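You operate a simulated robot arm through the tools that you are given. There is no shell and no other tool.

You run a simulated robot arm. Do the job below in one go: nothing can be reset, and whatever is moved stays where it is left.

## Task
Put one of the air valves from the sewing bench top on top of the paper-wrapped sample pack there. Then press the key two three times. Then put the rolled black load strap in the drip tray. The order counts. Set down upright: air valve.

Only the result counts: the job must be done as asked and must still hold three seconds after the hand-in. Knocking over, shifting, dropping, spilling or breaking anything else fails it.

## Robot
A 7-joint arm with a fingered hand on a trunk, on a base that moves. Base frame: it is fixed to the floor where the robot stands at the start and does not move with it; the origin is under the middle of the robot, x ahead of it, y to its left, z up. Lengths are in mm, angles in degrees, forces in N, time in s.
With the tool pointing down near the work surface it reaches from about 260 to 700 mm from the robot's upright axis, wherever it stands. Its first joint turns from -166.0 to 166.0 degrees. Places, roughly: air valve [-1750, 750, 750]; drip tray [5750, 9000, 1250]; key two [-2200, 300, 800]; paper-wrapped sample pack [-1750, 750, 750]; rolled black load strap (7x7x3 cm) [5400, 8400, 1300]. Payload 4 kg.
The tool frame sits at the grasp point between the pads (the TCP): z along the fingers, y along the line on which they close. The tips reach 26 mm beyond it. The gripper opens to 148 mm; its body begins 73 mm behind the TCP. The gripper is a hand of 3 fingers: y runs from the thumb to the fingers, the wrist lies at [0, 0, -239] in the tool frame, and closing takes about 1.5 s.
Orientation is that of the tool frame in the base frame, as a unit quaternion [w, x, y, z]. With the fingers straight down and closing along the base's y, the tool's x points along the base's -x, its y along +y and its z along -z.

## Interface
- The arm moves only by the tool play_rows. Its argument "plan" is a list of rows, each a list of 3 entries, a list of its own where there are three numbers: the closure, from 0 (fully open) to 1 (shut), then the shift along the tool's x, y, z in units of 50 mm (1.0 is 50 mm), then the turn, a rotation vector about the tool's x, y, z in units of 6 degrees (1.0 is 6 degrees). In form: [[hand, [tx, ty, tz], [rx, ry, rz]], ...]. A call has 1 to 20 rows; each row shifts and turns the commanded pose from where the row before left it, along the tool's axes as they then stand. A call with a number of a shift or a turn outside -1 to 1 is refused whole. Each row takes 0.2 s and may step no farther than 50 mm and 8.6 degrees from the row before; otherwise, or with a gripper value out of range, the whole call is refused. Where a pose cannot be reached the arm comes as near as it can. A force on the tool above 40 N (or 10 N above the force at the start of the call, whichever is more), or a blocked arm, ends the call early, and 0.2 s more pass. The fingers move at their own pace (about 72 mm/s each) and stop on an object; they squeeze with about 32 N. The grip force told is the motor's: it shows also when the fingers shut on nothing. Time passes only in rows, and 0.2 s behind the last, so rows that do not move let the fingers close. The reply holds the time, the measured pose of the TCP, the force on the tool along the base axes, the opening and the grip force, in the units named above and with some noise, with the torque about the TCP (base axes, N m) and any sound that the robot's microphone picked up.
- Cameras (640 x 400 px; columns grow to the right, rows downward): "scene" is now at [30.5, 150.4, 1451.8]; the picture's right is [-0.01, -1.00, 0.00], its down [-0.52, 0.01, -0.86] and it looks along [0.86, -0.01, -0.52] (base axes); focal length 248 px, centre (320, 200). "wrist" rides on the gripper at [68, -39, -90] in the tool frame; the picture's right is [0.50, 0.87, 0.00], its down [-0.66, 0.38, -0.65] and it looks along [-0.57, 0.33, 0.76] (tool axes); focal length 222 px, centre (320, 200). There is no depth. A picture from a camera that has moved, and an enlarged one, comes with that camera's place and axes in the base frame and with its lens.
- grab_frame(camera): a new picture of that camera. It takes no simulated time.
- lift_body(by): slides the trunk up (or, below 0, down) by that many mm; the arm and the scene camera ride with it, the base frame stays. It gives what a move gives, with no picture.
- steer(legs): drives the robot by 1 to 6 legs, each [ahead, left, turn to the left] in mm, mm and degrees, along the robot's own axes; the way and the turn of a leg run together, so that a leg with both is an arc; at most 1500 mm and 180 degrees a leg. The arm and the cameras ride along, it lands a little off, and it stops where it bumps. It gives what a move gives.
- hand_shape(shape): the hand has 3 fingers and takes this shape, open, in about a second: jaw (thumb against the fingers, like two jaws); tri (thumb and two fingers); tip (a fingertip pinch); poke (one finger out to press); point (the index stretched); flat (the hand flat); cup (the hand cupped); fist (a fist). The gripper value then closes the fingers along that shape, each until it touches; the sizes above hold for jaw. It gives what a move gives, with no picture.
- aim_head(pan, tilt): turns the head with the scene camera to pan (to the left, within 155 degrees either way) and tilt (down, from -29 to 69), counted from straight ahead of the robot. It gives what a move gives.
- enlarge(camera, box): a new picture of the part [left, top, right, bottom] of that camera's present view, enlarged. It takes no simulated time.
- finish_job(): hands the job in; it is judged then, once.

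Places have to be worked out from the pictures, the camera data and where the tool is seen. Open the gripper and draw the arm clear of the work before you hand the job in, unless the task says otherwise.

The tools are called after "Request:" by a JSON object that holds its "method" and its "body". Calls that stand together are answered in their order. play_rows: Moves the arm, as the interface text tells. Its arguments: {"type":"object","properties":{"plan":{"type":"array","items":{"type":"array"}}},"required":["plan"]} The other tools are called the same way: lift_body (by) moves the trunk up or down; hand_shape (shape) gives the hand a shape; steer (legs) drives the base; aim_head (pan, tilt) turns the head that bears the scene camera; grab_frame (camera) takes a picture; enlarge (camera, box) takes an enlarged picture of a part of a camera's view; finish_job () hands the job in.

At the start:

```text
time_s: 0.0
ee_pos: [520.2, 125.8, 1051.4]
tool_rot: [0.0, 0.0, 1.0, 0.0]
ft_force: [0.2, 0.1, 0.7]
wrist_torque: [0.0, -0.02, -0.02]
grip_width: 147.8
gripper_force: 0.1
shape: jaw
trunk travel left (down, up): [-400.0, 190.0]
robot x, y, heading: [1.6, 1.4, 0.0]
head pan, tilt (commanded): [-0.7, 31.2]
```

scene: 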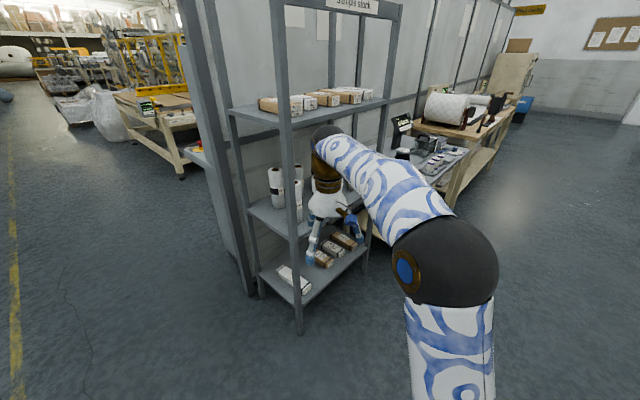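
wrist: 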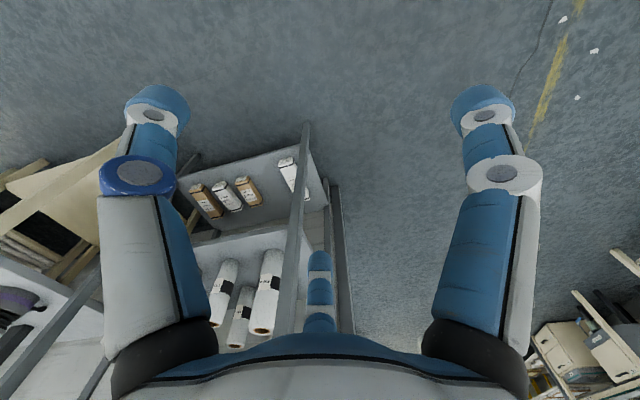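

The arm is over a shelf rack ahead of the robot; the sewing bench should be behind me to the left. I look around with the head before moving anything.

Request:
{"method": "aim_head", "body": {"pan": 150, "tilt": 20}}

```text
time_s: 2.4
ee_pos: [521.0, 124.6, 1051.4]
tool_rot: [0.0, 0.0, 1.0, 0.0]
ft_force: [0.1, -0.3, -0.2]
wrist_torque: [-0.04, 0.02, 0.0]
grip_width: 147.9
gripper_force: 0.0
shape: jaw
trunk travel left (down, up): [-400.0, 190.0]
robot x, y, heading: [-1.3, 1.1, -0.1]
head pan, tilt (commanded): [150.0, 20.0]
```

The head is now panned toward the back-left. I take a picture.

Request:
{"method": "grab_frame", "body": {"camera": "scene"}}

```text
taken
camera scene: at [-140.0, 198.2, 1469.7], right [0.5, 0.87, 0.0], down [0.3, -0.17, -0.94], along [-0.81, 0.47, -0.34], focal length 248 px, centre (320, 200)
```

scene: 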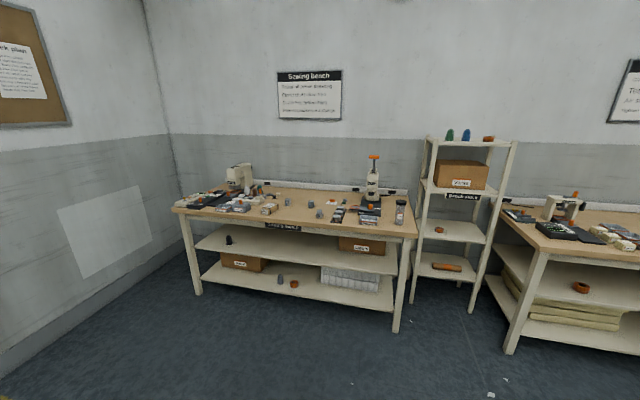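

The sewing bench is in view; I enlarge its top to see what stands on it.

Request:
{"method": "enlarge", "body": {"camera": "scene", "box": [165, 140, 295, 225]}}

Request:
{"method": "enlarge", "body": {"camera": "scene", "box": [270, 145, 430, 245]}}

Request:
{"method": "enlarge", "body": {"camera": "scene", "box": [260, 60, 360, 125]}}

```text
4.71 times, centred on (230, 182) of scene
camera zoom: at [-140.0, 198.2, 1469.7], right [0.5, 0.87, 0.0], down [0.3, -0.17, -0.94], along [-0.81, 0.47, -0.34], focal length 1167 px, centre (744, 282)
```

zoom: 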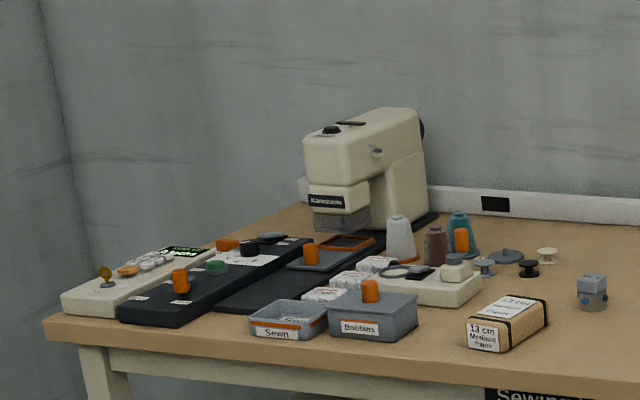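

```text
4.00 times, centred on (350, 195) of scene
camera zoom: at [-140.0, 198.2, 1469.7], right [0.5, 0.87, 0.0], down [0.3, -0.17, -0.94], along [-0.81, 0.47, -0.34], focal length 992 px, centre (200, 220)
```

zoom: 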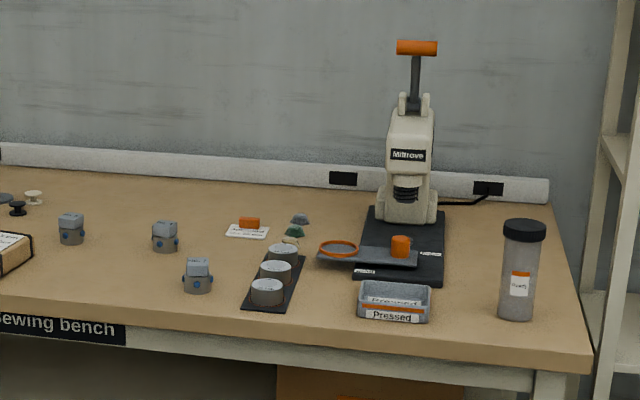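

```text
6.15 times, centred on (310, 92) of scene
camera zoom: at [-140.0, 198.2, 1469.7], right [0.5, 0.87, 0.0], down [0.3, -0.17, -0.94], along [-0.81, 0.47, -0.34], focal length 1526 px, centre (382, 862)
```

zoom: 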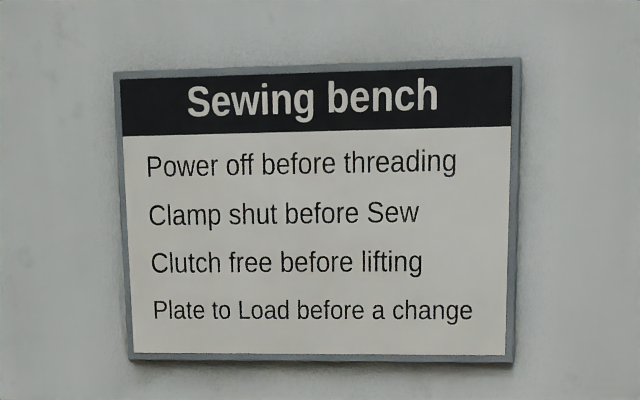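

Three grey air valves, the kraft "13 cm Medium Paper" pack and a keyed control unit at the left end of the bench are visible; the bench front edge runs about from (-2250,100) to (-1020,1380). Before turning I look at the robot's left side to check clearance.

Request:
{"method": "aim_head", "body": {"pan": 80, "tilt": 35}}

Request:
{"method": "grab_frame", "body": {"camera": "scene"}}

Request:
{"method": "aim_head", "body": {"pan": 150, "tilt": 50}}

Request:
{"method": "grab_frame", "body": {"camera": "scene"}}

```text
time_s: 3.8
ee_pos: [520.4, 125.5, 1051.8]
tool_rot: [0.0, 0.0, 1.0, 0.0]
ft_force: [0.2, -0.2, -0.5]
wrist_torque: [-0.05, -0.02, 0.02]
grip_width: 147.7
gripper_force: 0.0
shape: jaw
trunk travel left (down, up): [-400.0, 190.0]
robot x, y, heading: [1.3, -2.8, -0.1]
head pan, tilt (commanded): [80.0, 35.0]
```

```text
taken
camera scene: at [-44.2, 238.3, 1445.9], right [0.98, -0.17, 0.0], down [-0.1, -0.56, -0.82], along [0.14, 0.81, -0.57], focal length 248 px, centre (320, 200)
```

scene: 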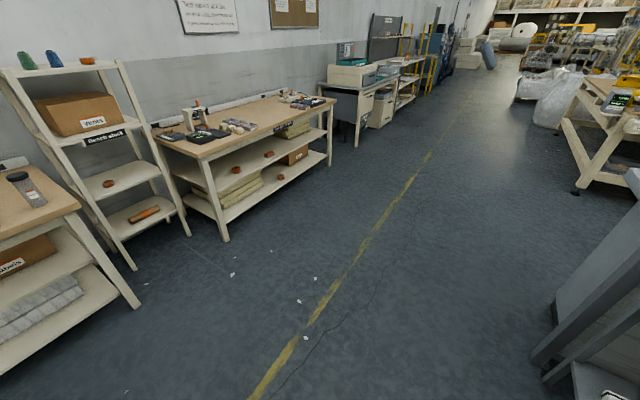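

```text
time_s: 5.2
ee_pos: [521.3, 125.4, 1050.7]
tool_rot: [0.0, 0.0, 1.0, 0.0]
ft_force: [0.3, -0.7, -0.7]
wrist_torque: [0.03, 0.0, -0.02]
grip_width: 147.9
gripper_force: 0.1
shape: jaw
trunk travel left (down, up): [-400.0, 190.0]
robot x, y, heading: [1.7, -0.0, -0.0]
head pan, tilt (commanded): [150.0, 50.0]
```

```text
taken
camera scene: at [-126.1, 190.1, 1424.2], right [0.5, 0.87, 0.0], down [0.66, -0.38, -0.64], along [-0.56, 0.32, -0.77], focal length 248 px, centre (320, 200)
```

scene: 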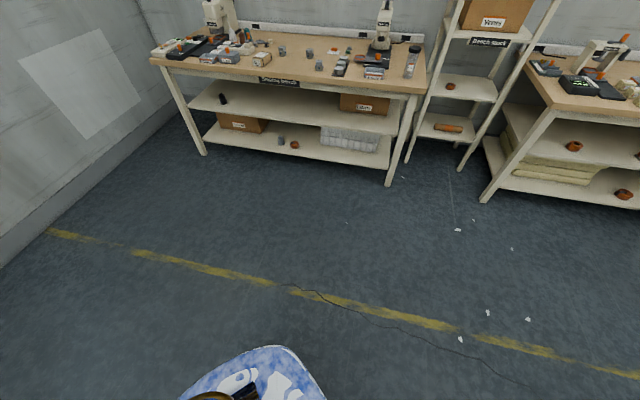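

The floor between me and the bench is clear, and the hand is about 350 mm in front of the rack, so turning in place is safe. I turn left about 136° to face the bench squarely, then check.

Request:
{"method": "steer", "body": {"legs": [[0, 0, 136.5]]}}

Request:
{"method": "aim_head", "body": {"pan": 0, "tilt": 30}}

Request:
{"method": "grab_frame", "body": {"camera": "scene"}}

```text
time_s: 11.2
ee_pos: [-464.3, 266.6, 1049.8]
tool_rot: [0.0, 0.929, -0.369, 0.0]
ft_force: [-0.2, -0.4, 0.2]
wrist_torque: [-0.02, 0.01, 0.02]
grip_width: 147.7
gripper_force: 0.1
shape: jaw
trunk travel left (down, up): [-400.0, 190.0]
robot x, y, heading: [2.7, 1.3, 136.7]
head pan, tilt (commanded): [150.0, 50.0]
```

```text
time_s: 13.6
ee_pos: [-465.6, 266.4, 1051.0]
tool_rot: [-0.001, 0.93, -0.369, -0.001]
ft_force: [-0.2, 0.7, -0.4]
wrist_torque: [0.0, 0.0, -0.04]
grip_width: 147.9
gripper_force: 0.0
shape: jaw
trunk travel left (down, up): [-400.0, 190.0]
robot x, y, heading: [-4.8, 0.3, 136.6]
head pan, tilt (commanded): [0.0, 30.0]
```

```text
taken
camera scene: at [-125.4, -88.5, 1453.7], right [0.69, 0.73, 0.0], down [0.36, -0.34, -0.87], along [-0.63, 0.59, -0.5], focal length 248 px, centre (320, 200)
```

scene: 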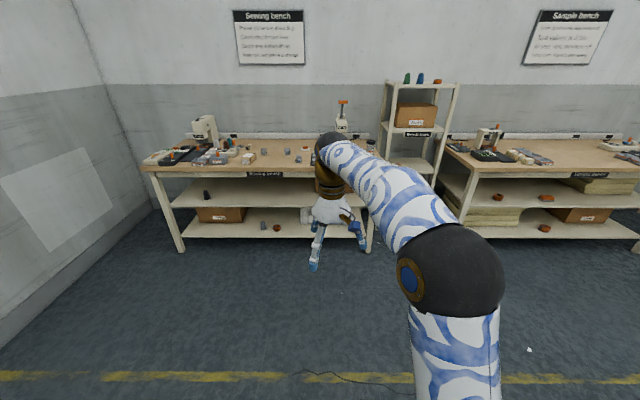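

The robot now faces the wall squarely; the bench edge is about 1500 mm ahead and its left corner about 1370 mm to the left. I drive most of the way and re-measure.

Request:
{"method": "steer", "body": {"legs": [[950, 500, 0]]}}

Request:
{"method": "aim_head", "body": {"pan": 0, "tilt": 50}}

Request:
{"method": "grab_frame", "body": {"camera": "scene"}}

Request:
{"method": "grab_frame", "body": {"camera": "wrist"}}

```text
time_s: 19.1
ee_pos: [-1503.2, 517.0, 1051.8]
tool_rot: [0.0, 0.933, -0.36, -0.001]
ft_force: [-0.2, 0.2, -0.8]
wrist_torque: [-0.03, -0.01, 0.04]
grip_width: 148.0
gripper_force: 0.0
shape: jaw
trunk travel left (down, up): [-400.0, 190.0]
robot x, y, heading: [-1032.9, 257.5, 137.7]
head pan, tilt (commanded): [0.0, 30.0]
```

```text
time_s: 19.9
ee_pos: [-1502.9, 517.1, 1050.0]
tool_rot: [0.0, 0.933, -0.359, 0.0]
ft_force: [-0.1, 1.2, 0.0]
wrist_torque: [0.0, -0.02, -0.01]
grip_width: 147.7
gripper_force: 0.0
shape: jaw
trunk travel left (down, up): [-400.0, 190.0]
robot x, y, heading: [-1037.3, 258.6, 137.9]
head pan, tilt (commanded): [0.0, 50.0]
```

```text
taken
camera scene: at [-1147.2, 159.9, 1424.2], right [0.67, 0.74, 0.0], down [0.57, -0.51, -0.64], along [-0.48, 0.43, -0.77], focal length 248 px, centre (320, 200)
```

scene: 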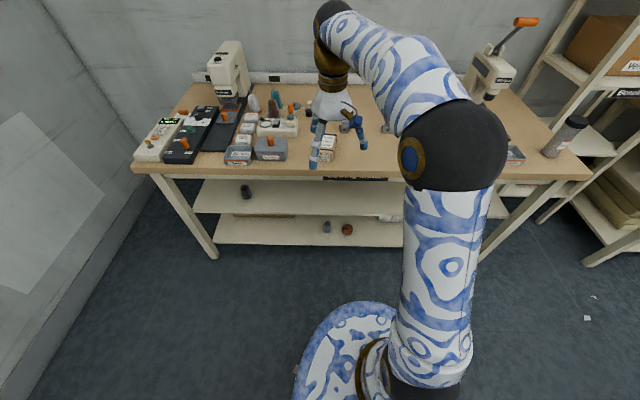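

```text
taken
camera wrist: at [-1428.3, 499.7, 1141.9], right [-0.21, -0.98, 0.0], down [-0.74, 0.16, 0.65], along [-0.64, 0.14, -0.76], focal length 222 px, centre (320, 200)
```

wrist: 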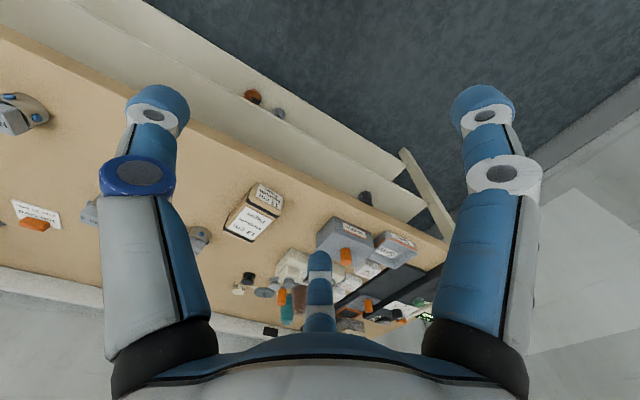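

I am now about 660 mm from the bench edge. I enlarge the bench top area to identify the valves, pack and panel from here.

Request:
{"method": "enlarge", "body": {"camera": "scene", "box": [120, 80, 280, 180]}}

Request:
{"method": "enlarge", "body": {"camera": "scene", "box": [250, 80, 410, 180]}}

Request:
{"method": "enlarge", "body": {"camera": "wrist", "box": [0, 60, 320, 260]}}

```text
4.00 times, centred on (200, 130) of scene
camera zoom: at [-1147.2, 159.9, 1424.2], right [0.67, 0.74, 0.0], down [0.57, -0.51, -0.64], along [-0.48, 0.43, -0.77], focal length 992 px, centre (800, 480)
```

zoom: 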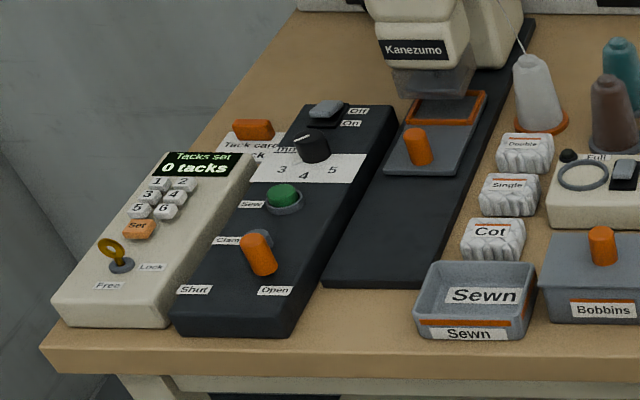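

```text
4.00 times, centred on (330, 130) of scene
camera zoom: at [-1147.2, 159.9, 1424.2], right [0.67, 0.74, 0.0], down [0.57, -0.51, -0.64], along [-0.48, 0.43, -0.77], focal length 992 px, centre (280, 480)
```

zoom: 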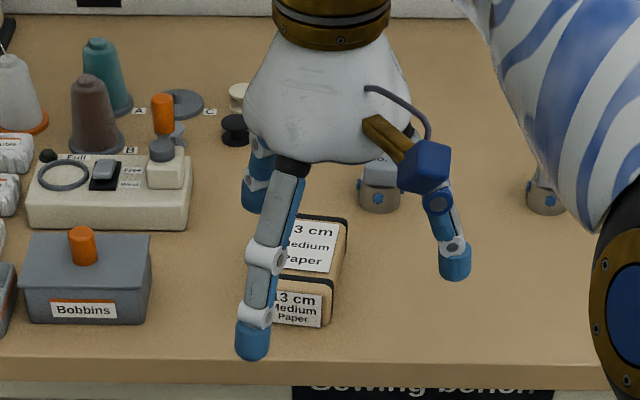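

```text
2.00 times, centred on (160, 160) of wrist
camera zoom: at [-1428.3, 499.7, 1141.9], right [-0.21, -0.98, 0.0], down [-0.74, 0.16, 0.65], along [-0.64, 0.14, -0.76], focal length 444 px, centre (640, 280)
```

zoom: 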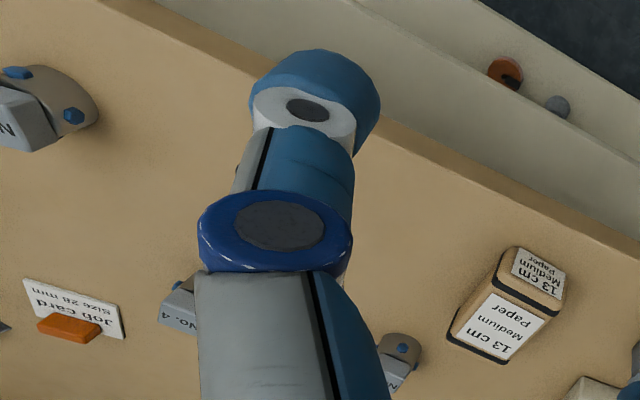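

The panel keys 1–6 (two columns, "2" at the top right) and the pack with valves around it are clear. Before closing in, I look straight down to see how far my own base extends ahead.

Request:
{"method": "aim_head", "body": {"pan": 0, "tilt": 69}}

Request:
{"method": "grab_frame", "body": {"camera": "scene"}}

Request:
{"method": "aim_head", "body": {"pan": 60, "tilt": 65}}

Request:
{"method": "grab_frame", "body": {"camera": "scene"}}

```text
time_s: 20.7
ee_pos: [-1503.3, 515.9, 1051.0]
tool_rot: [0.0, 0.933, -0.359, 0.0]
ft_force: [0.7, -0.3, 0.3]
wrist_torque: [0.0, 0.01, 0.0]
grip_width: 148.2
gripper_force: 0.2
shape: jaw
trunk travel left (down, up): [-400.0, 190.0]
robot x, y, heading: [-1033.2, 261.7, 137.9]
head pan, tilt (commanded): [0.0, 68.8]
```

```text
taken
camera scene: at [-1131.6, 145.7, 1402.2], right [0.67, 0.74, 0.0], down [0.69, -0.63, -0.36], along [-0.27, 0.24, -0.93], focal length 248 px, centre (320, 200)
```

scene: 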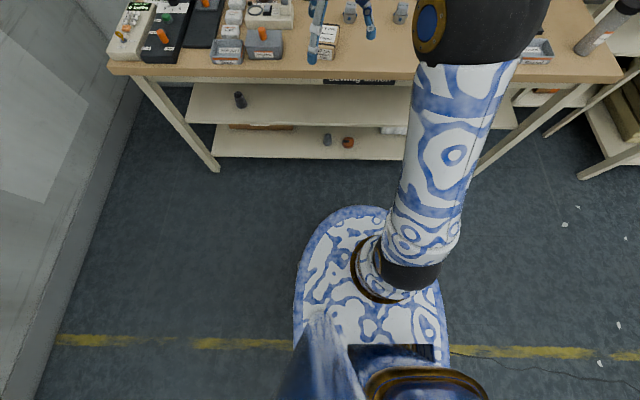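

```text
time_s: 22.0
ee_pos: [-1504.3, 516.3, 1051.7]
tool_rot: [0.0, 0.933, -0.361, 0.0]
ft_force: [0.1, -0.1, 0.1]
wrist_torque: [0.02, -0.01, 0.0]
grip_width: 148.0
gripper_force: 0.1
shape: jaw
trunk travel left (down, up): [-400.0, 190.0]
robot x, y, heading: [-1030.4, 260.4, 137.9]
head pan, tilt (commanded): [60.0, 65.0]
```

```text
taken
camera scene: at [-1147.9, 89.6, 1406.0], right [-0.3, 0.95, 0.0], down [0.86, 0.28, -0.42], along [-0.4, -0.13, -0.91], focal length 248 px, centre (320, 200)
```

scene: 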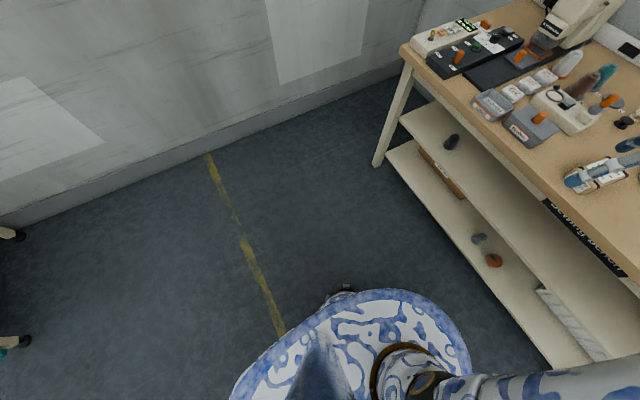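

My body's front plate reaches about 270 mm ahead of the axis, well below the bench top; stopping with the axis about 390 mm from the bench edge leaves >100 mm clearance. I drive ahead 290 mm and square up.

Request:
{"method": "steer", "body": {"legs": [[285, 0, -1.4]]}}

Request:
{"method": "aim_head", "body": {"pan": 0, "tilt": 50}}

Request:
{"method": "grab_frame", "body": {"camera": "scene"}}

Request:
{"method": "grab_frame", "body": {"camera": "wrist"}}

```text
time_s: 24.0
ee_pos: [-1704.3, 723.3, 1050.8]
tool_rot: [0.0, 0.929, -0.371, 0.0]
ft_force: [-0.5, 0.3, 0.5]
wrist_torque: [0.0, 0.01, 0.01]
grip_width: 147.9
gripper_force: 0.0
shape: jaw
trunk travel left (down, up): [-400.0, 190.0]
robot x, y, heading: [-1243.5, 455.1, 136.3]
head pan, tilt (commanded): [60.0, 65.0]
```

```text
time_s: 25.3
ee_pos: [-1705.0, 725.1, 1051.5]
tool_rot: [0.0, 0.928, -0.373, 0.0]
ft_force: [0.3, 0.4, -0.4]
wrist_torque: [-0.01, 0.0, -0.01]
grip_width: 148.1
gripper_force: 0.0
shape: jaw
trunk travel left (down, up): [-400.0, 190.0]
robot x, y, heading: [-1244.9, 459.0, 136.3]
head pan, tilt (commanded): [0.0, 50.0]
```

```text
taken
camera scene: at [-1358.9, 357.6, 1424.1], right [0.69, 0.72, 0.0], down [0.55, -0.53, -0.64], along [-0.46, 0.44, -0.77], focal length 248 px, centre (320, 200)
```

scene: 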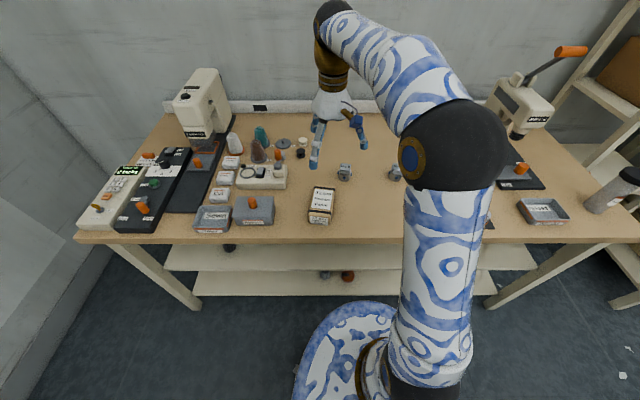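

```text
taken
camera wrist: at [-1631.0, 704.7, 1141.9], right [-0.24, -0.97, 0.0], down [-0.74, 0.18, 0.65], along [-0.64, 0.16, -0.76], focal length 222 px, centre (320, 200)
```

wrist: 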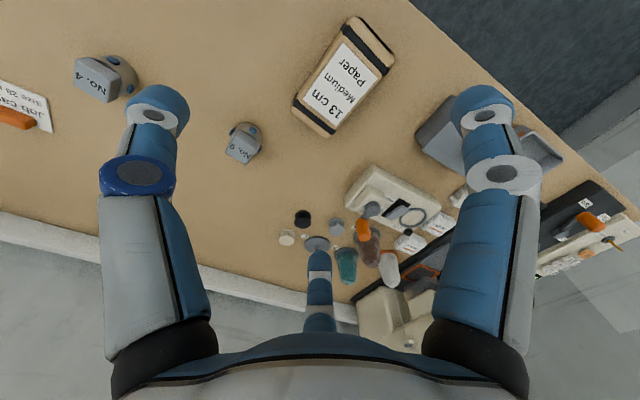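

Good view now: pack and valve "No. 9" lie right under the hand. I enlarge both cameras to locate them precisely.

Request:
{"method": "enlarge", "body": {"camera": "scene", "box": [280, 140, 440, 240]}}

Request:
{"method": "enlarge", "body": {"camera": "wrist", "box": [200, 0, 440, 150]}}

Request:
{"method": "enlarge", "body": {"camera": "wrist", "box": [200, 100, 320, 175]}}

```text
4.00 times, centred on (360, 190) of scene
camera zoom: at [-1358.9, 357.6, 1424.1], right [0.69, 0.72, 0.0], down [0.55, -0.53, -0.64], along [-0.46, 0.44, -0.77], focal length 992 px, centre (160, 240)
```

zoom: 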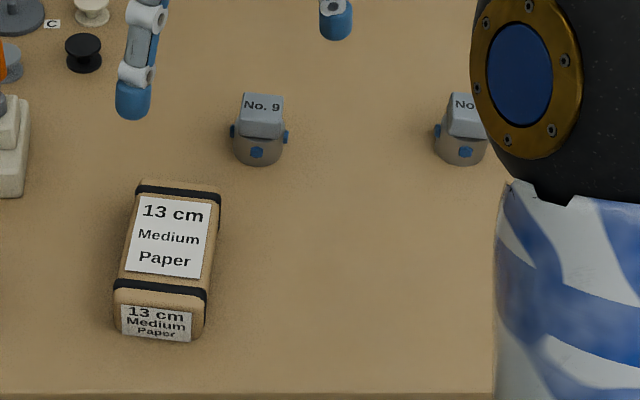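

```text
2.67 times, centred on (320, 75) of wrist
camera zoom: at [-1631.0, 704.7, 1141.9], right [-0.24, -0.97, 0.0], down [-0.74, 0.18, 0.65], along [-0.64, 0.16, -0.76], focal length 592 px, centre (320, 533)
```

zoom: 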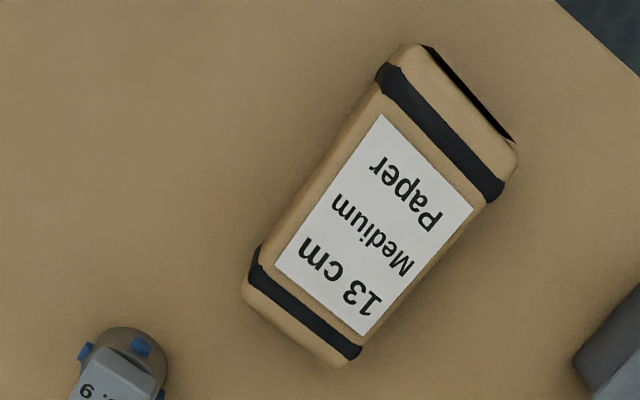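

```text
5.33 times, centred on (260, 138) of wrist
camera zoom: at [-1631.0, 704.7, 1141.9], right [-0.24, -0.97, 0.0], down [-0.74, 0.18, 0.65], along [-0.64, 0.16, -0.76], focal length 1185 px, centre (640, 533)
```

zoom: 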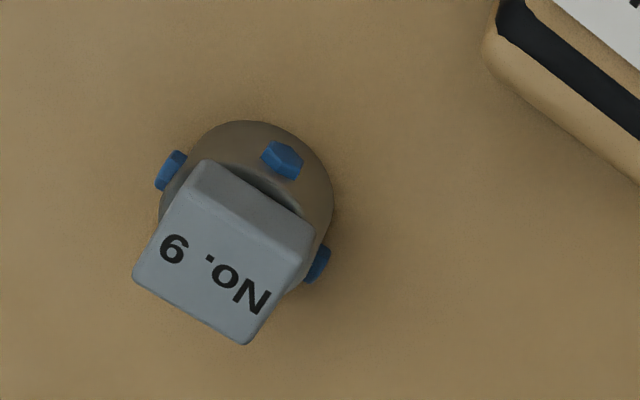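

From triangulation the valve "No. 9" top is at about (-1757, 857, 842), the pack top centre at about (-1710, 700, 842), and the bench surface near z≈795. I test how the jaw fingers close in free air to learn their geometry.

Request:
{"method": "play_rows", "body": {"plan": [[0.6, [0, 0, 0], [0, 0, 0]], [0.6, [0, 0, 0], [0, 0, 0]], [0.6, [0, 0, 0], [0, 0, 0]], [0.6, [0, 0, 0], [0, 0, 0]], [0.6, [0, 0, 0], [0, 0, 0]]]}}

Request:
{"method": "grab_frame", "body": {"camera": "wrist"}}

Request:
{"method": "grab_frame", "body": {"camera": "scene"}}

```text
time_s: 26.5
ee_pos: [-1706.1, 723.8, 1050.8]
tool_rot: [0.0, 0.928, -0.372, 0.0]
ft_force: [0.8, 0.1, 0.0]
wrist_torque: [-0.01, 0.01, 0.0]
grip_width: 59.8
gripper_force: 0.0
shape: jaw
trunk travel left (down, up): [-400.0, 190.0]
robot x, y, heading: [-1244.0, 456.5, 136.2]
head pan, tilt (commanded): [0.0, 50.0]
```

```text
taken
camera wrist: at [-1631.0, 704.7, 1141.9], right [-0.24, -0.97, 0.0], down [-0.74, 0.18, 0.65], along [-0.64, 0.16, -0.76], focal length 222 px, centre (320, 200)
```

wrist: 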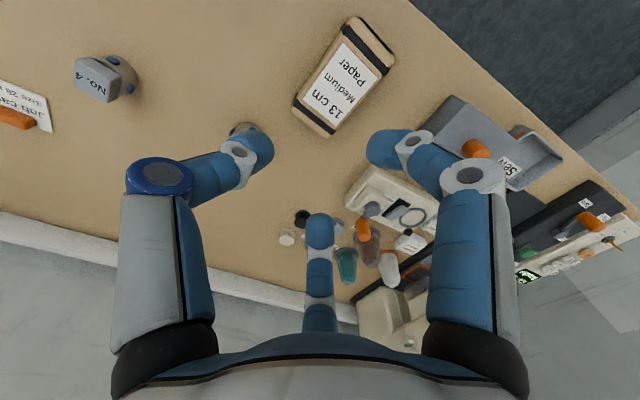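

```text
taken
camera scene: at [-1358.9, 357.6, 1424.1], right [0.69, 0.72, 0.0], down [0.55, -0.53, -0.64], along [-0.46, 0.44, -0.77], focal length 248 px, centre (320, 200)
```

scene: 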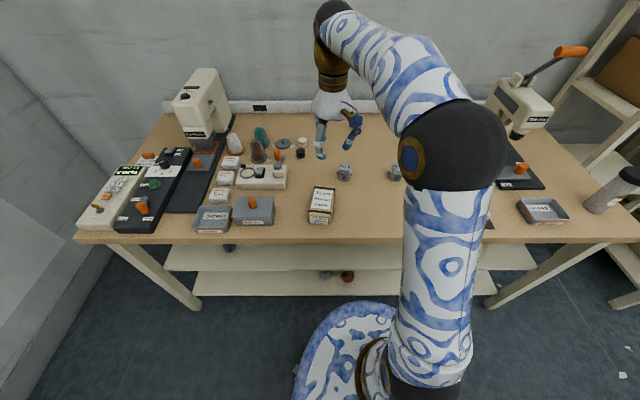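

The hand is a three-finger centric gripper (thumb at −y, two fingers at +y/±x). I half-close it to ~90 mm so it clears the pack, and move above valve No. 9 to z≈950 for a refined look.

Request:
{"method": "play_rows", "body": {"plan": [[0.4, [-0.645, -0.3, 0.45], [0, 0, 0]], [0.4, [-0.645, -0.3, 0.45], [0, 0, 0]], [0.4, [-0.645, -0.3, 0.45], [0, 0, 0]], [0.4, [-0.645, -0.3, 0.45], [0, 0, 0]], [0.4, [0, 0, 0], [0, 0, 0]], [0.4, [0, 0, 0], [0, 0, 0]]]}}

Request:
{"method": "grab_frame", "body": {"camera": "wrist"}}

Request:
{"method": "enlarge", "body": {"camera": "scene", "box": [260, 90, 420, 190]}}

```text
time_s: 27.9
ee_pos: [-1757.5, 855.6, 960.1]
tool_rot: [0.0, 0.928, -0.372, 0.0]
ft_force: [0.6, -0.4, 0.9]
wrist_torque: [0.0, 0.0, -0.02]
grip_width: 88.0
gripper_force: 0.1
shape: jaw
trunk travel left (down, up): [-400.0, 190.0]
robot x, y, heading: [-1242.1, 452.7, 136.2]
head pan, tilt (commanded): [0.0, 50.0]
```

```text
taken
camera wrist: at [-1683.4, 836.4, 1051.5], right [-0.24, -0.97, 0.0], down [-0.74, 0.18, 0.65], along [-0.64, 0.16, -0.76], focal length 222 px, centre (320, 200)
```

wrist: 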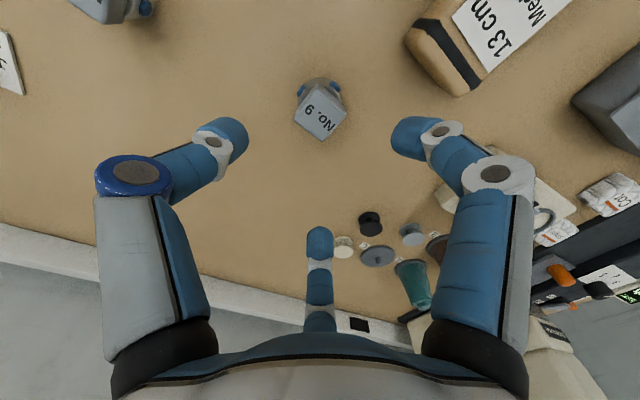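

```text
4.00 times, centred on (340, 140) of scene
camera zoom: at [-1358.8, 357.6, 1424.1], right [0.69, 0.72, 0.0], down [0.55, -0.53, -0.64], along [-0.46, 0.44, -0.77], focal length 992 px, centre (240, 440)
```

zoom: 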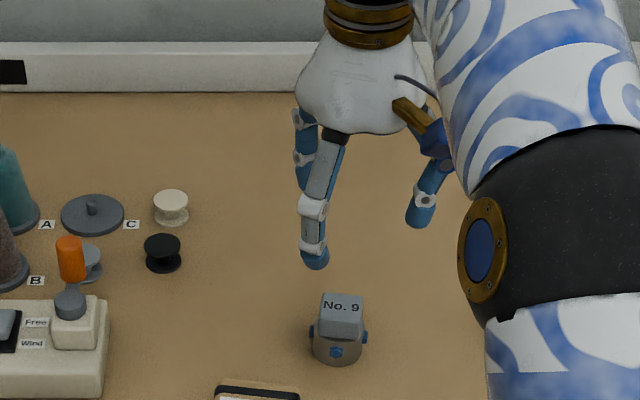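

The valve appears almost exactly on the tool axis. I enlarge the wrist view to refine the centring.

Request:
{"method": "enlarge", "body": {"camera": "wrist", "box": [272, 65, 368, 155]}}

```text
4.44 times, centred on (320, 110) of wrist
camera zoom: at [-1683.4, 836.4, 1051.5], right [-0.24, -0.97, 0.0], down [-0.74, 0.18, 0.65], along [-0.64, 0.16, -0.76], focal length 987 px, centre (320, 600)
```

zoom: 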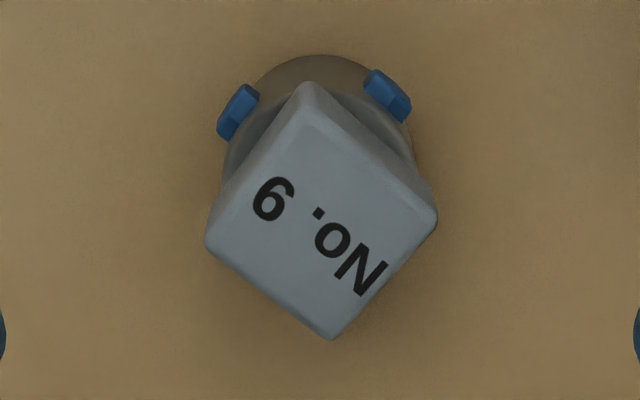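

The valve block (34 mm square, yawed 8° in the tool frame) is centred under the TCP. I turn the hand 8° to match and descend to z≈875.

Request:
{"method": "play_rows", "body": {"plan": [[0.4, [0, 0, 0.57], [0, 0, 0.67]], [0.4, [0, 0, 0.57], [0, 0, 0.66]], [0.4, [0, 0, 0.56], [0, 0, 0]], [0.4, [0, 0, 0], [0, 0, 0]]]}}

Request:
{"method": "grab_frame", "body": {"camera": "wrist"}}

Request:
{"method": "enlarge", "body": {"camera": "scene", "box": [290, 110, 410, 190]}}

```text
time_s: 28.9
ee_pos: [-1758.0, 855.4, 875.5]
tool_rot: [0.0, 0.9, -0.437, 0.0]
ft_force: [-0.6, -0.7, 0.0]
wrist_torque: [0.01, -0.02, 0.01]
grip_width: 88.5
gripper_force: 0.0
shape: jaw
trunk travel left (down, up): [-400.0, 190.0]
robot x, y, heading: [-1242.1, 455.7, 136.5]
head pan, tilt (commanded): [0.0, 50.0]
```

```text
taken
camera wrist: at [-1687.4, 825.7, 966.7], right [-0.37, -0.93, 0.0], down [-0.7, 0.28, 0.65], along [-0.61, 0.24, -0.76], focal length 222 px, centre (320, 200)
```

wrist: 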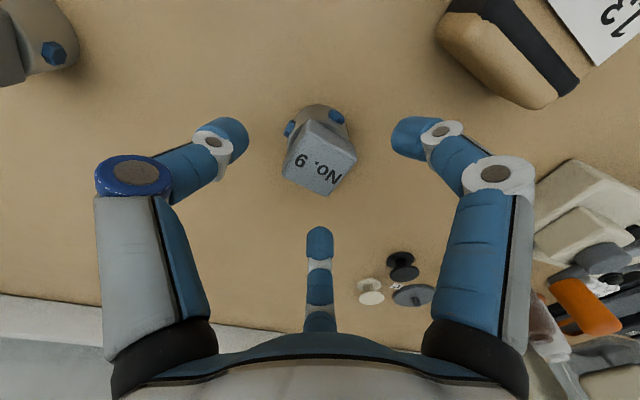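

```text
5.00 times, centred on (350, 150) of scene
camera zoom: at [-1359.0, 357.8, 1424.1], right [0.69, 0.72, 0.0], down [0.55, -0.53, -0.64], along [-0.46, 0.44, -0.77], focal length 1240 px, centre (170, 450)
```

zoom: 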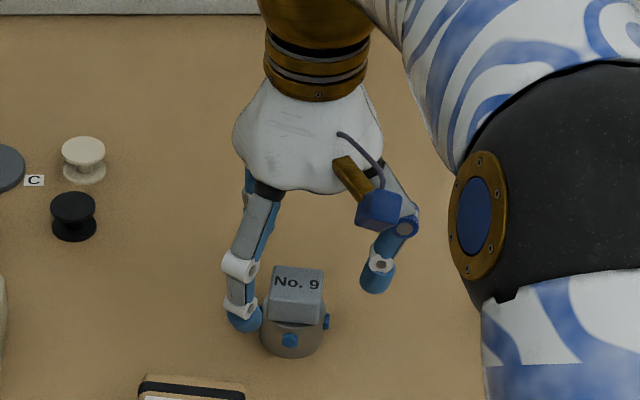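

Still centred. I descend 25 mm to z≈850 so the tips meet the square block, then close gently around it.

Request:
{"method": "play_rows", "body": {"plan": [[0.4, [0, 0, 0.25], [0, 0, 0]], [0.4, [0, 0, 0.25], [0, 0, 0]], [0.6, [0, 0, 0], [0, 0, 0]], [0.6, [0, 0, 0], [0, 0, 0]]]}}

Request:
{"method": "grab_frame", "body": {"camera": "wrist"}}

Request:
{"method": "enlarge", "body": {"camera": "scene", "box": [290, 110, 410, 190]}}

```text
time_s: 29.9
ee_pos: [-1755.9, 854.9, 850.2]
tool_rot: [-0.001, 0.9, -0.436, 0.0]
ft_force: [0.1, 0.4, -0.2]
wrist_torque: [-0.01, 0.0, -0.01]
grip_width: 59.4
gripper_force: 0.0
shape: jaw
trunk travel left (down, up): [-400.0, 190.0]
robot x, y, heading: [-1245.4, 452.3, 136.2]
head pan, tilt (commanded): [0.0, 50.0]
```

```text
taken
camera wrist: at [-1685.7, 825.9, 941.9], right [-0.37, -0.93, 0.0], down [-0.7, 0.28, 0.65], along [-0.61, 0.24, -0.76], focal length 222 px, centre (320, 200)
```

wrist: 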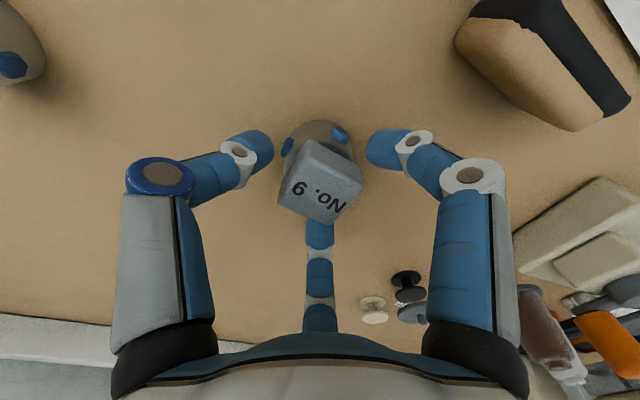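

```text
5.00 times, centred on (350, 150) of scene
camera zoom: at [-1358.9, 357.7, 1424.1], right [0.69, 0.72, 0.0], down [0.55, -0.53, -0.64], along [-0.46, 0.44, -0.77], focal length 1240 px, centre (170, 450)
```

zoom: 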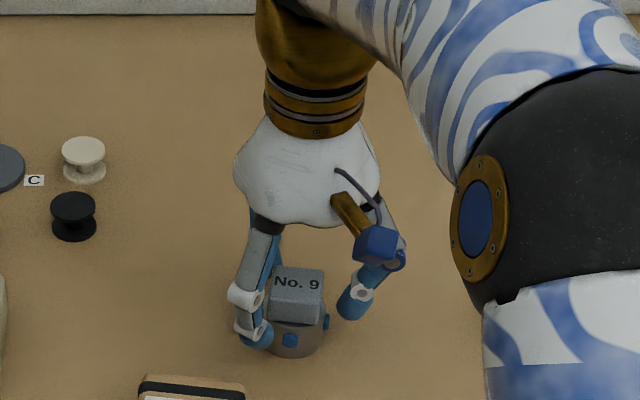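

The tips sit at block mid-height around the valve. I close the fingers fully onto it.

Request:
{"method": "play_rows", "body": {"plan": [[0.75, [0, 0, 0], [0, 0, 0]], [0.85, [0, 0, 0], [0, 0, 0]], [1, [0, 0, 0], [0, 0, 0]], [1, [0, 0, 0], [0, 0, 0]], [1, [0, 0, 0], [0, 0, 0]], [1, [0, 0, 0], [0, 0, 0]]]}}

Request:
{"method": "grab_frame", "body": {"camera": "wrist"}}

Request:
{"method": "enlarge", "body": {"camera": "scene", "box": [290, 110, 410, 190]}}

```text
time_s: 31.3
ee_pos: [-1756.9, 855.1, 851.8]
tool_rot: [0.0, 0.9, -0.436, 0.0]
ft_force: [1.8, 3.4, 7.6]
wrist_torque: [0.21, -0.29, 0.01]
grip_width: 36.2
gripper_force: 31.6
shape: jaw
trunk travel left (down, up): [-400.0, 190.0]
robot x, y, heading: [-1240.9, 455.0, 136.1]
head pan, tilt (commanded): [0.0, 50.0]
```

```text
taken
camera wrist: at [-1685.2, 826.0, 942.5], right [-0.37, -0.93, 0.0], down [-0.7, 0.28, 0.65], along [-0.61, 0.24, -0.76], focal length 222 px, centre (320, 200)
```

wrist: 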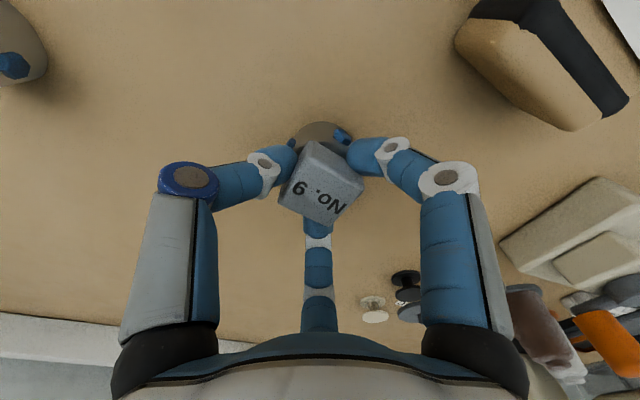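

```text
5.00 times, centred on (350, 150) of scene
camera zoom: at [-1358.2, 357.5, 1424.2], right [0.69, 0.72, 0.0], down [0.55, -0.53, -0.64], along [-0.46, 0.44, -0.77], focal length 1240 px, centre (170, 450)
```

zoom: 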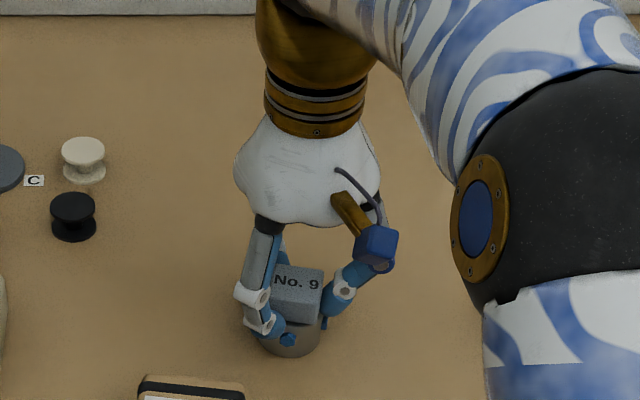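

The grip holds (36 mm, 31.6 N). I lift the valve about 90 mm and check that it comes along upright.

Request:
{"method": "play_rows", "body": {"plan": [[1, [0, 0, -0.3], [0, 0, 0]], [1, [0, 0, -0.5], [0, 0, 0]], [1, [0, 0, -0.5], [0, 0, 0]], [1, [0, 0, -0.5], [0, 0, 0]], [1, [0, 0, 0], [0, 0, 0]]]}}

Request:
{"method": "grab_frame", "body": {"camera": "wrist"}}

Request:
{"method": "enlarge", "body": {"camera": "scene", "box": [270, 80, 430, 240]}}

```text
time_s: 32.5
ee_pos: [-1757.5, 855.2, 941.2]
tool_rot: [0.001, 0.9, -0.437, 0.0]
ft_force: [0.3, 0.1, -1.4]
wrist_torque: [0.0, -0.02, 0.01]
grip_width: 35.9
gripper_force: 32.4
shape: jaw
trunk travel left (down, up): [-400.0, 190.0]
robot x, y, heading: [-1240.3, 455.7, 136.2]
head pan, tilt (commanded): [0.0, 50.0]
```

```text
taken
camera wrist: at [-1686.3, 827.4, 1032.9], right [-0.37, -0.93, 0.0], down [-0.7, 0.28, 0.65], along [-0.61, 0.24, -0.76], focal length 222 px, centre (320, 200)
```

wrist: 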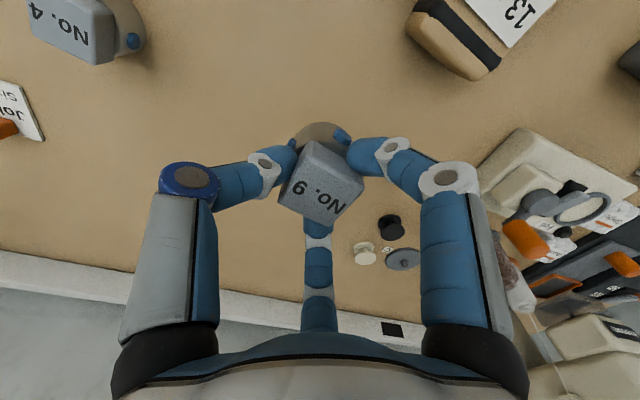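

```text
2.50 times, centred on (350, 160) of scene
camera zoom: at [-1359.0, 357.8, 1424.1], right [0.69, 0.72, 0.0], down [0.55, -0.53, -0.64], along [-0.46, 0.44, -0.77], focal length 620 px, centre (245, 300)
```

zoom: 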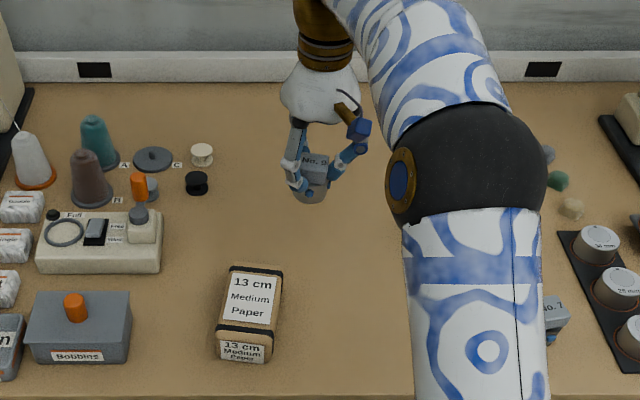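

The valve is held firmly and upright. I move it over the pack at z≈960 and look again.

Request:
{"method": "play_rows", "body": {"plan": [[1, [0.5, 0.195, -0.2], [0, 0, 0]], [1, [0.6, 0.235, -0.2], [0, 0, 0]], [1, [0.7, 0.27, 0], [0, 0, 0]], [1, [0.7, 0.27, 0], [0, 0, 0]], [1, [0.525, 0.2, 0], [0, 0, 0]], [1, [0, 0, 0], [0, 0, 0]]]}}

Request:
{"method": "grab_frame", "body": {"camera": "wrist"}}

Request:
{"method": "enlarge", "body": {"camera": "scene", "box": [260, 100, 400, 240]}}

```text
time_s: 33.9
ee_pos: [-1708.7, 701.5, 961.6]
tool_rot: [0.001, 0.9, -0.436, 0.0]
ft_force: [-0.8, -0.3, -2.1]
wrist_torque: [-0.02, -0.01, 0.02]
grip_width: 35.3
gripper_force: 31.9
shape: jaw
trunk travel left (down, up): [-400.0, 190.0]
robot x, y, heading: [-1243.5, 453.2, 136.2]
head pan, tilt (commanded): [0.0, 50.0]
```

```text
taken
camera wrist: at [-1638.0, 671.5, 1053.0], right [-0.37, -0.93, 0.0], down [-0.7, 0.28, 0.65], along [-0.61, 0.24, -0.76], focal length 222 px, centre (320, 200)
```

wrist: 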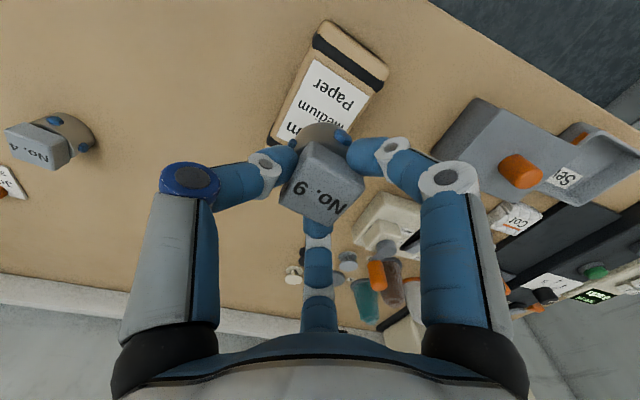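

```text
2.86 times, centred on (330, 170) of scene
camera zoom: at [-1358.9, 357.6, 1424.1], right [0.69, 0.72, 0.0], down [0.55, -0.53, -0.64], along [-0.46, 0.44, -0.77], focal length 708 px, centre (291, 286)
```

zoom: 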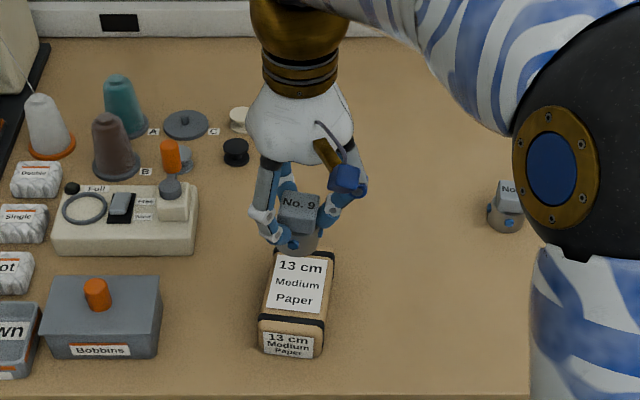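

The valve hangs right over the pack's label centre (pack top ≈ z 843). I lower it by 45 mm and then feel for contact in small steps.

Request:
{"method": "play_rows", "body": {"plan": [[1, [0, 0, 0.4], [0, 0, 0]], [1, [0, 0, 0.4], [0, 0, 0]], [1, [0, 0, 0.16], [0, 0, 0]], [1, [0, 0, 0], [0, 0, 0]]]}}

Request:
{"method": "enlarge", "body": {"camera": "scene", "box": [280, 140, 380, 230]}}

Request:
{"method": "enlarge", "body": {"camera": "wrist", "box": [200, 0, 440, 220]}}

```text
time_s: 34.9
ee_pos: [-1709.1, 701.8, 913.7]
tool_rot: [0.0, 0.9, -0.437, 0.0]
ft_force: [-0.4, -0.2, -1.4]
wrist_torque: [-0.02, -0.01, -0.01]
grip_width: 35.7
gripper_force: 31.9
shape: jaw
trunk travel left (down, up): [-400.0, 190.0]
robot x, y, heading: [-1246.0, 452.5, 136.1]
head pan, tilt (commanded): [0.0, 50.0]
```

```text
4.44 times, centred on (330, 185) of scene
camera zoom: at [-1359.0, 357.7, 1424.1], right [0.69, 0.72, 0.0], down [0.55, -0.53, -0.64], along [-0.46, 0.44, -0.77], focal length 1102 px, centre (276, 267)
```

zoom: 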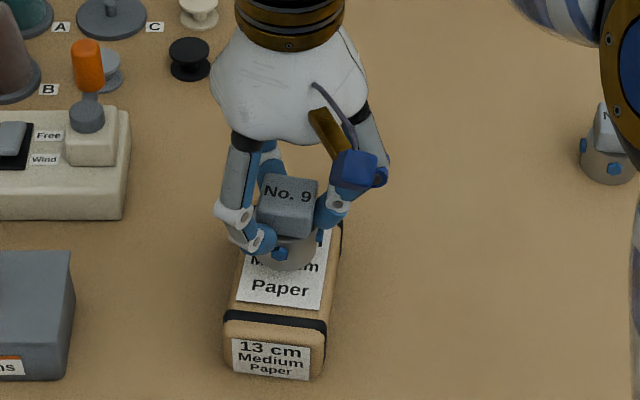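

```text
1.82 times, centred on (320, 110) of wrist
camera zoom: at [-1638.0, 672.5, 1004.6], right [-0.37, -0.93, 0.0], down [-0.7, 0.28, 0.65], along [-0.61, 0.24, -0.76], focal length 404 px, centre (320, 364)
```

zoom: 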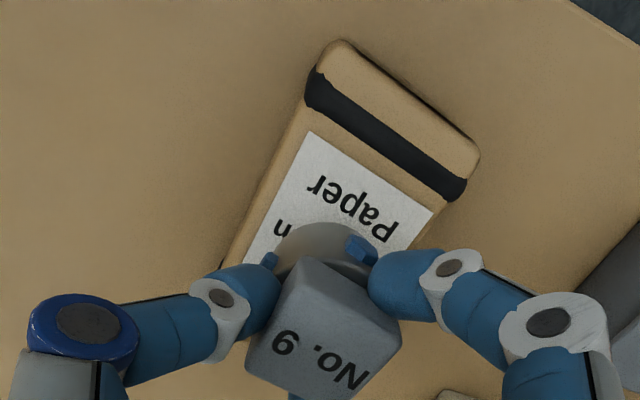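

Centred on the label, about 14 mm above contact by my estimate. I go down in small steps watching the force.

Request:
{"method": "play_rows", "body": {"plan": [[1, [0, 0, 0.06], [0, 0, 0]], [1, [0, 0, 0.06], [0, 0, 0]], [1, [0, 0, 0.06], [0, 0, 0]], [1, [0, 0, 0], [0, 0, 0]]]}}

```text
time_s: 35.9
ee_pos: [-1711.1, 701.6, 904.3]
tool_rot: [0.0, 0.9, -0.436, 0.0]
ft_force: [-0.9, 0.6, -1.5]
wrist_torque: [0.01, -0.03, -0.03]
grip_width: 35.6
gripper_force: 32.4
shape: jaw
trunk travel left (down, up): [-400.0, 190.0]
robot x, y, heading: [-1244.3, 451.0, 136.2]
head pan, tilt (commanded): [0.0, 50.0]
```

No contact yet at z≈904; I continue in 2 mm steps.

Request:
{"method": "play_rows", "body": {"plan": [[1, [0, 0, 0.04], [0, 0, 0]], [1, [0, 0, 0.04], [0, 0, 0]], [1, [0, 0, 0], [0, 0, 0]]]}}

```text
time_s: 36.7
ee_pos: [-1709.7, 702.8, 899.4]
tool_rot: [0.0, 0.9, -0.436, 0.0]
ft_force: [-0.4, 0.2, -2.1]
wrist_torque: [-0.04, -0.02, 0.02]
grip_width: 35.7
gripper_force: 31.6
shape: jaw
trunk travel left (down, up): [-400.0, 190.0]
robot x, y, heading: [-1245.0, 457.8, 136.7]
head pan, tilt (commanded): [0.0, 50.0]
```

Still no contact at z≈900; two more 2 mm steps.

Request:
{"method": "play_rows", "body": {"plan": [[1, [0, 0, 0.04], [0, 0, 0]], [1, [0, 0, 0.04], [0, 0, 0]], [1, [0, 0, 0], [0, 0, 0]]]}}

Request:
{"method": "enlarge", "body": {"camera": "scene", "box": [280, 140, 380, 230]}}

```text
time_s: 37.5
ee_pos: [-1708.9, 701.5, 895.7]
tool_rot: [-0.001, 0.9, -0.435, -0.001]
ft_force: [-1.5, 1.4, 9.5]
wrist_torque: [0.09, -0.18, 0.02]
grip_width: 35.4
gripper_force: 32.4
shape: jaw
trunk travel left (down, up): [-400.0, 190.0]
robot x, y, heading: [-1241.7, 456.8, 136.2]
head pan, tilt (commanded): [0.0, 50.0]
```

```text
4.44 times, centred on (330, 185) of scene
camera zoom: at [-1358.4, 357.3, 1424.3], right [0.69, 0.72, 0.0], down [0.55, -0.53, -0.64], along [-0.46, 0.44, -0.77], focal length 1102 px, centre (276, 267)
```

zoom: 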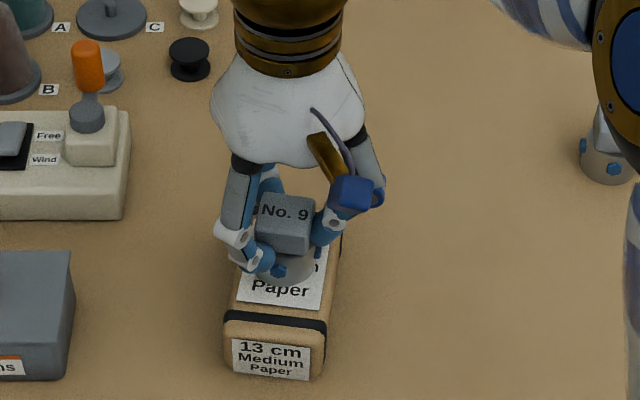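

Contact: about 10 N upward at z≈896. I ease off 1 mm and open the fingers gently.

Request:
{"method": "play_rows", "body": {"plan": [[1, [0, 0, -0.02], [0, 0, 0]], [0.76, [0, 0, 0], [0, 0, 0]], [0.72, [0, 0, 0], [0, 0, 0]], [0.66, [0, 0, 0], [0, 0, 0]], [0.58, [0, 0, 0], [0, 0, 0]], [0.5, [0, 0, 0], [0, 0, 0]], [0.4, [0, 0, 0], [0, 0, 0]], [0.4, [0, 0, 0], [0, 0, 0]]]}}

Request:
{"method": "enlarge", "body": {"camera": "scene", "box": [280, 140, 380, 230]}}

Request:
{"method": "grab_frame", "body": {"camera": "wrist"}}

```text
time_s: 39.3
ee_pos: [-1709.2, 700.5, 896.8]
tool_rot: [0.001, 0.9, -0.436, 0.0]
ft_force: [-0.2, -0.9, 0.2]
wrist_torque: [-0.01, 0.0, 0.0]
grip_width: 88.1
gripper_force: 0.0
shape: jaw
trunk travel left (down, up): [-400.0, 190.0]
robot x, y, heading: [-1239.6, 453.8, 136.1]
head pan, tilt (commanded): [0.0, 50.0]
```

```text
4.44 times, centred on (330, 185) of scene
camera zoom: at [-1358.9, 357.6, 1424.1], right [0.69, 0.72, 0.0], down [0.55, -0.53, -0.64], along [-0.46, 0.44, -0.77], focal length 1102 px, centre (276, 267)
```

zoom: 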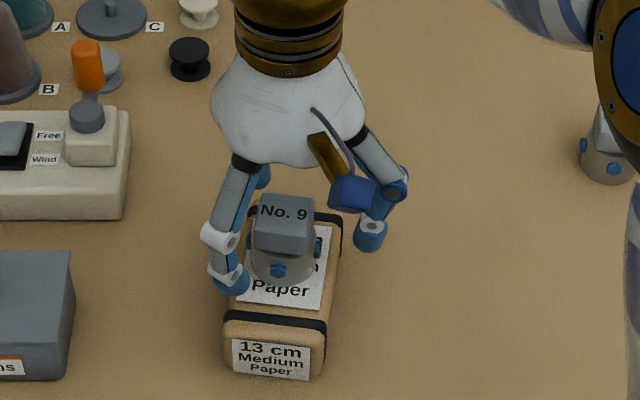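

```text
taken
camera wrist: at [-1637.7, 671.9, 987.1], right [-0.37, -0.93, 0.0], down [-0.7, 0.28, 0.65], along [-0.61, 0.24, -0.76], focal length 222 px, centre (320, 200)
```

wrist: 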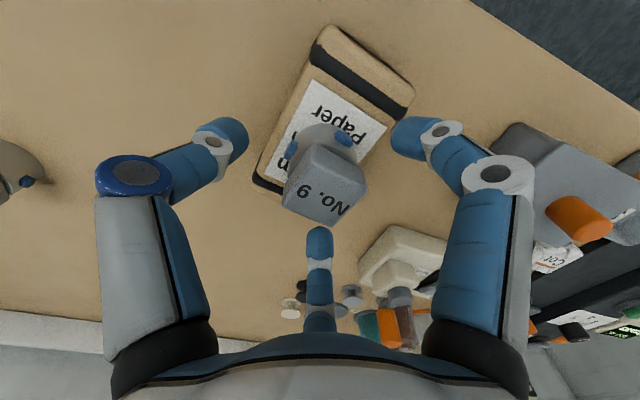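

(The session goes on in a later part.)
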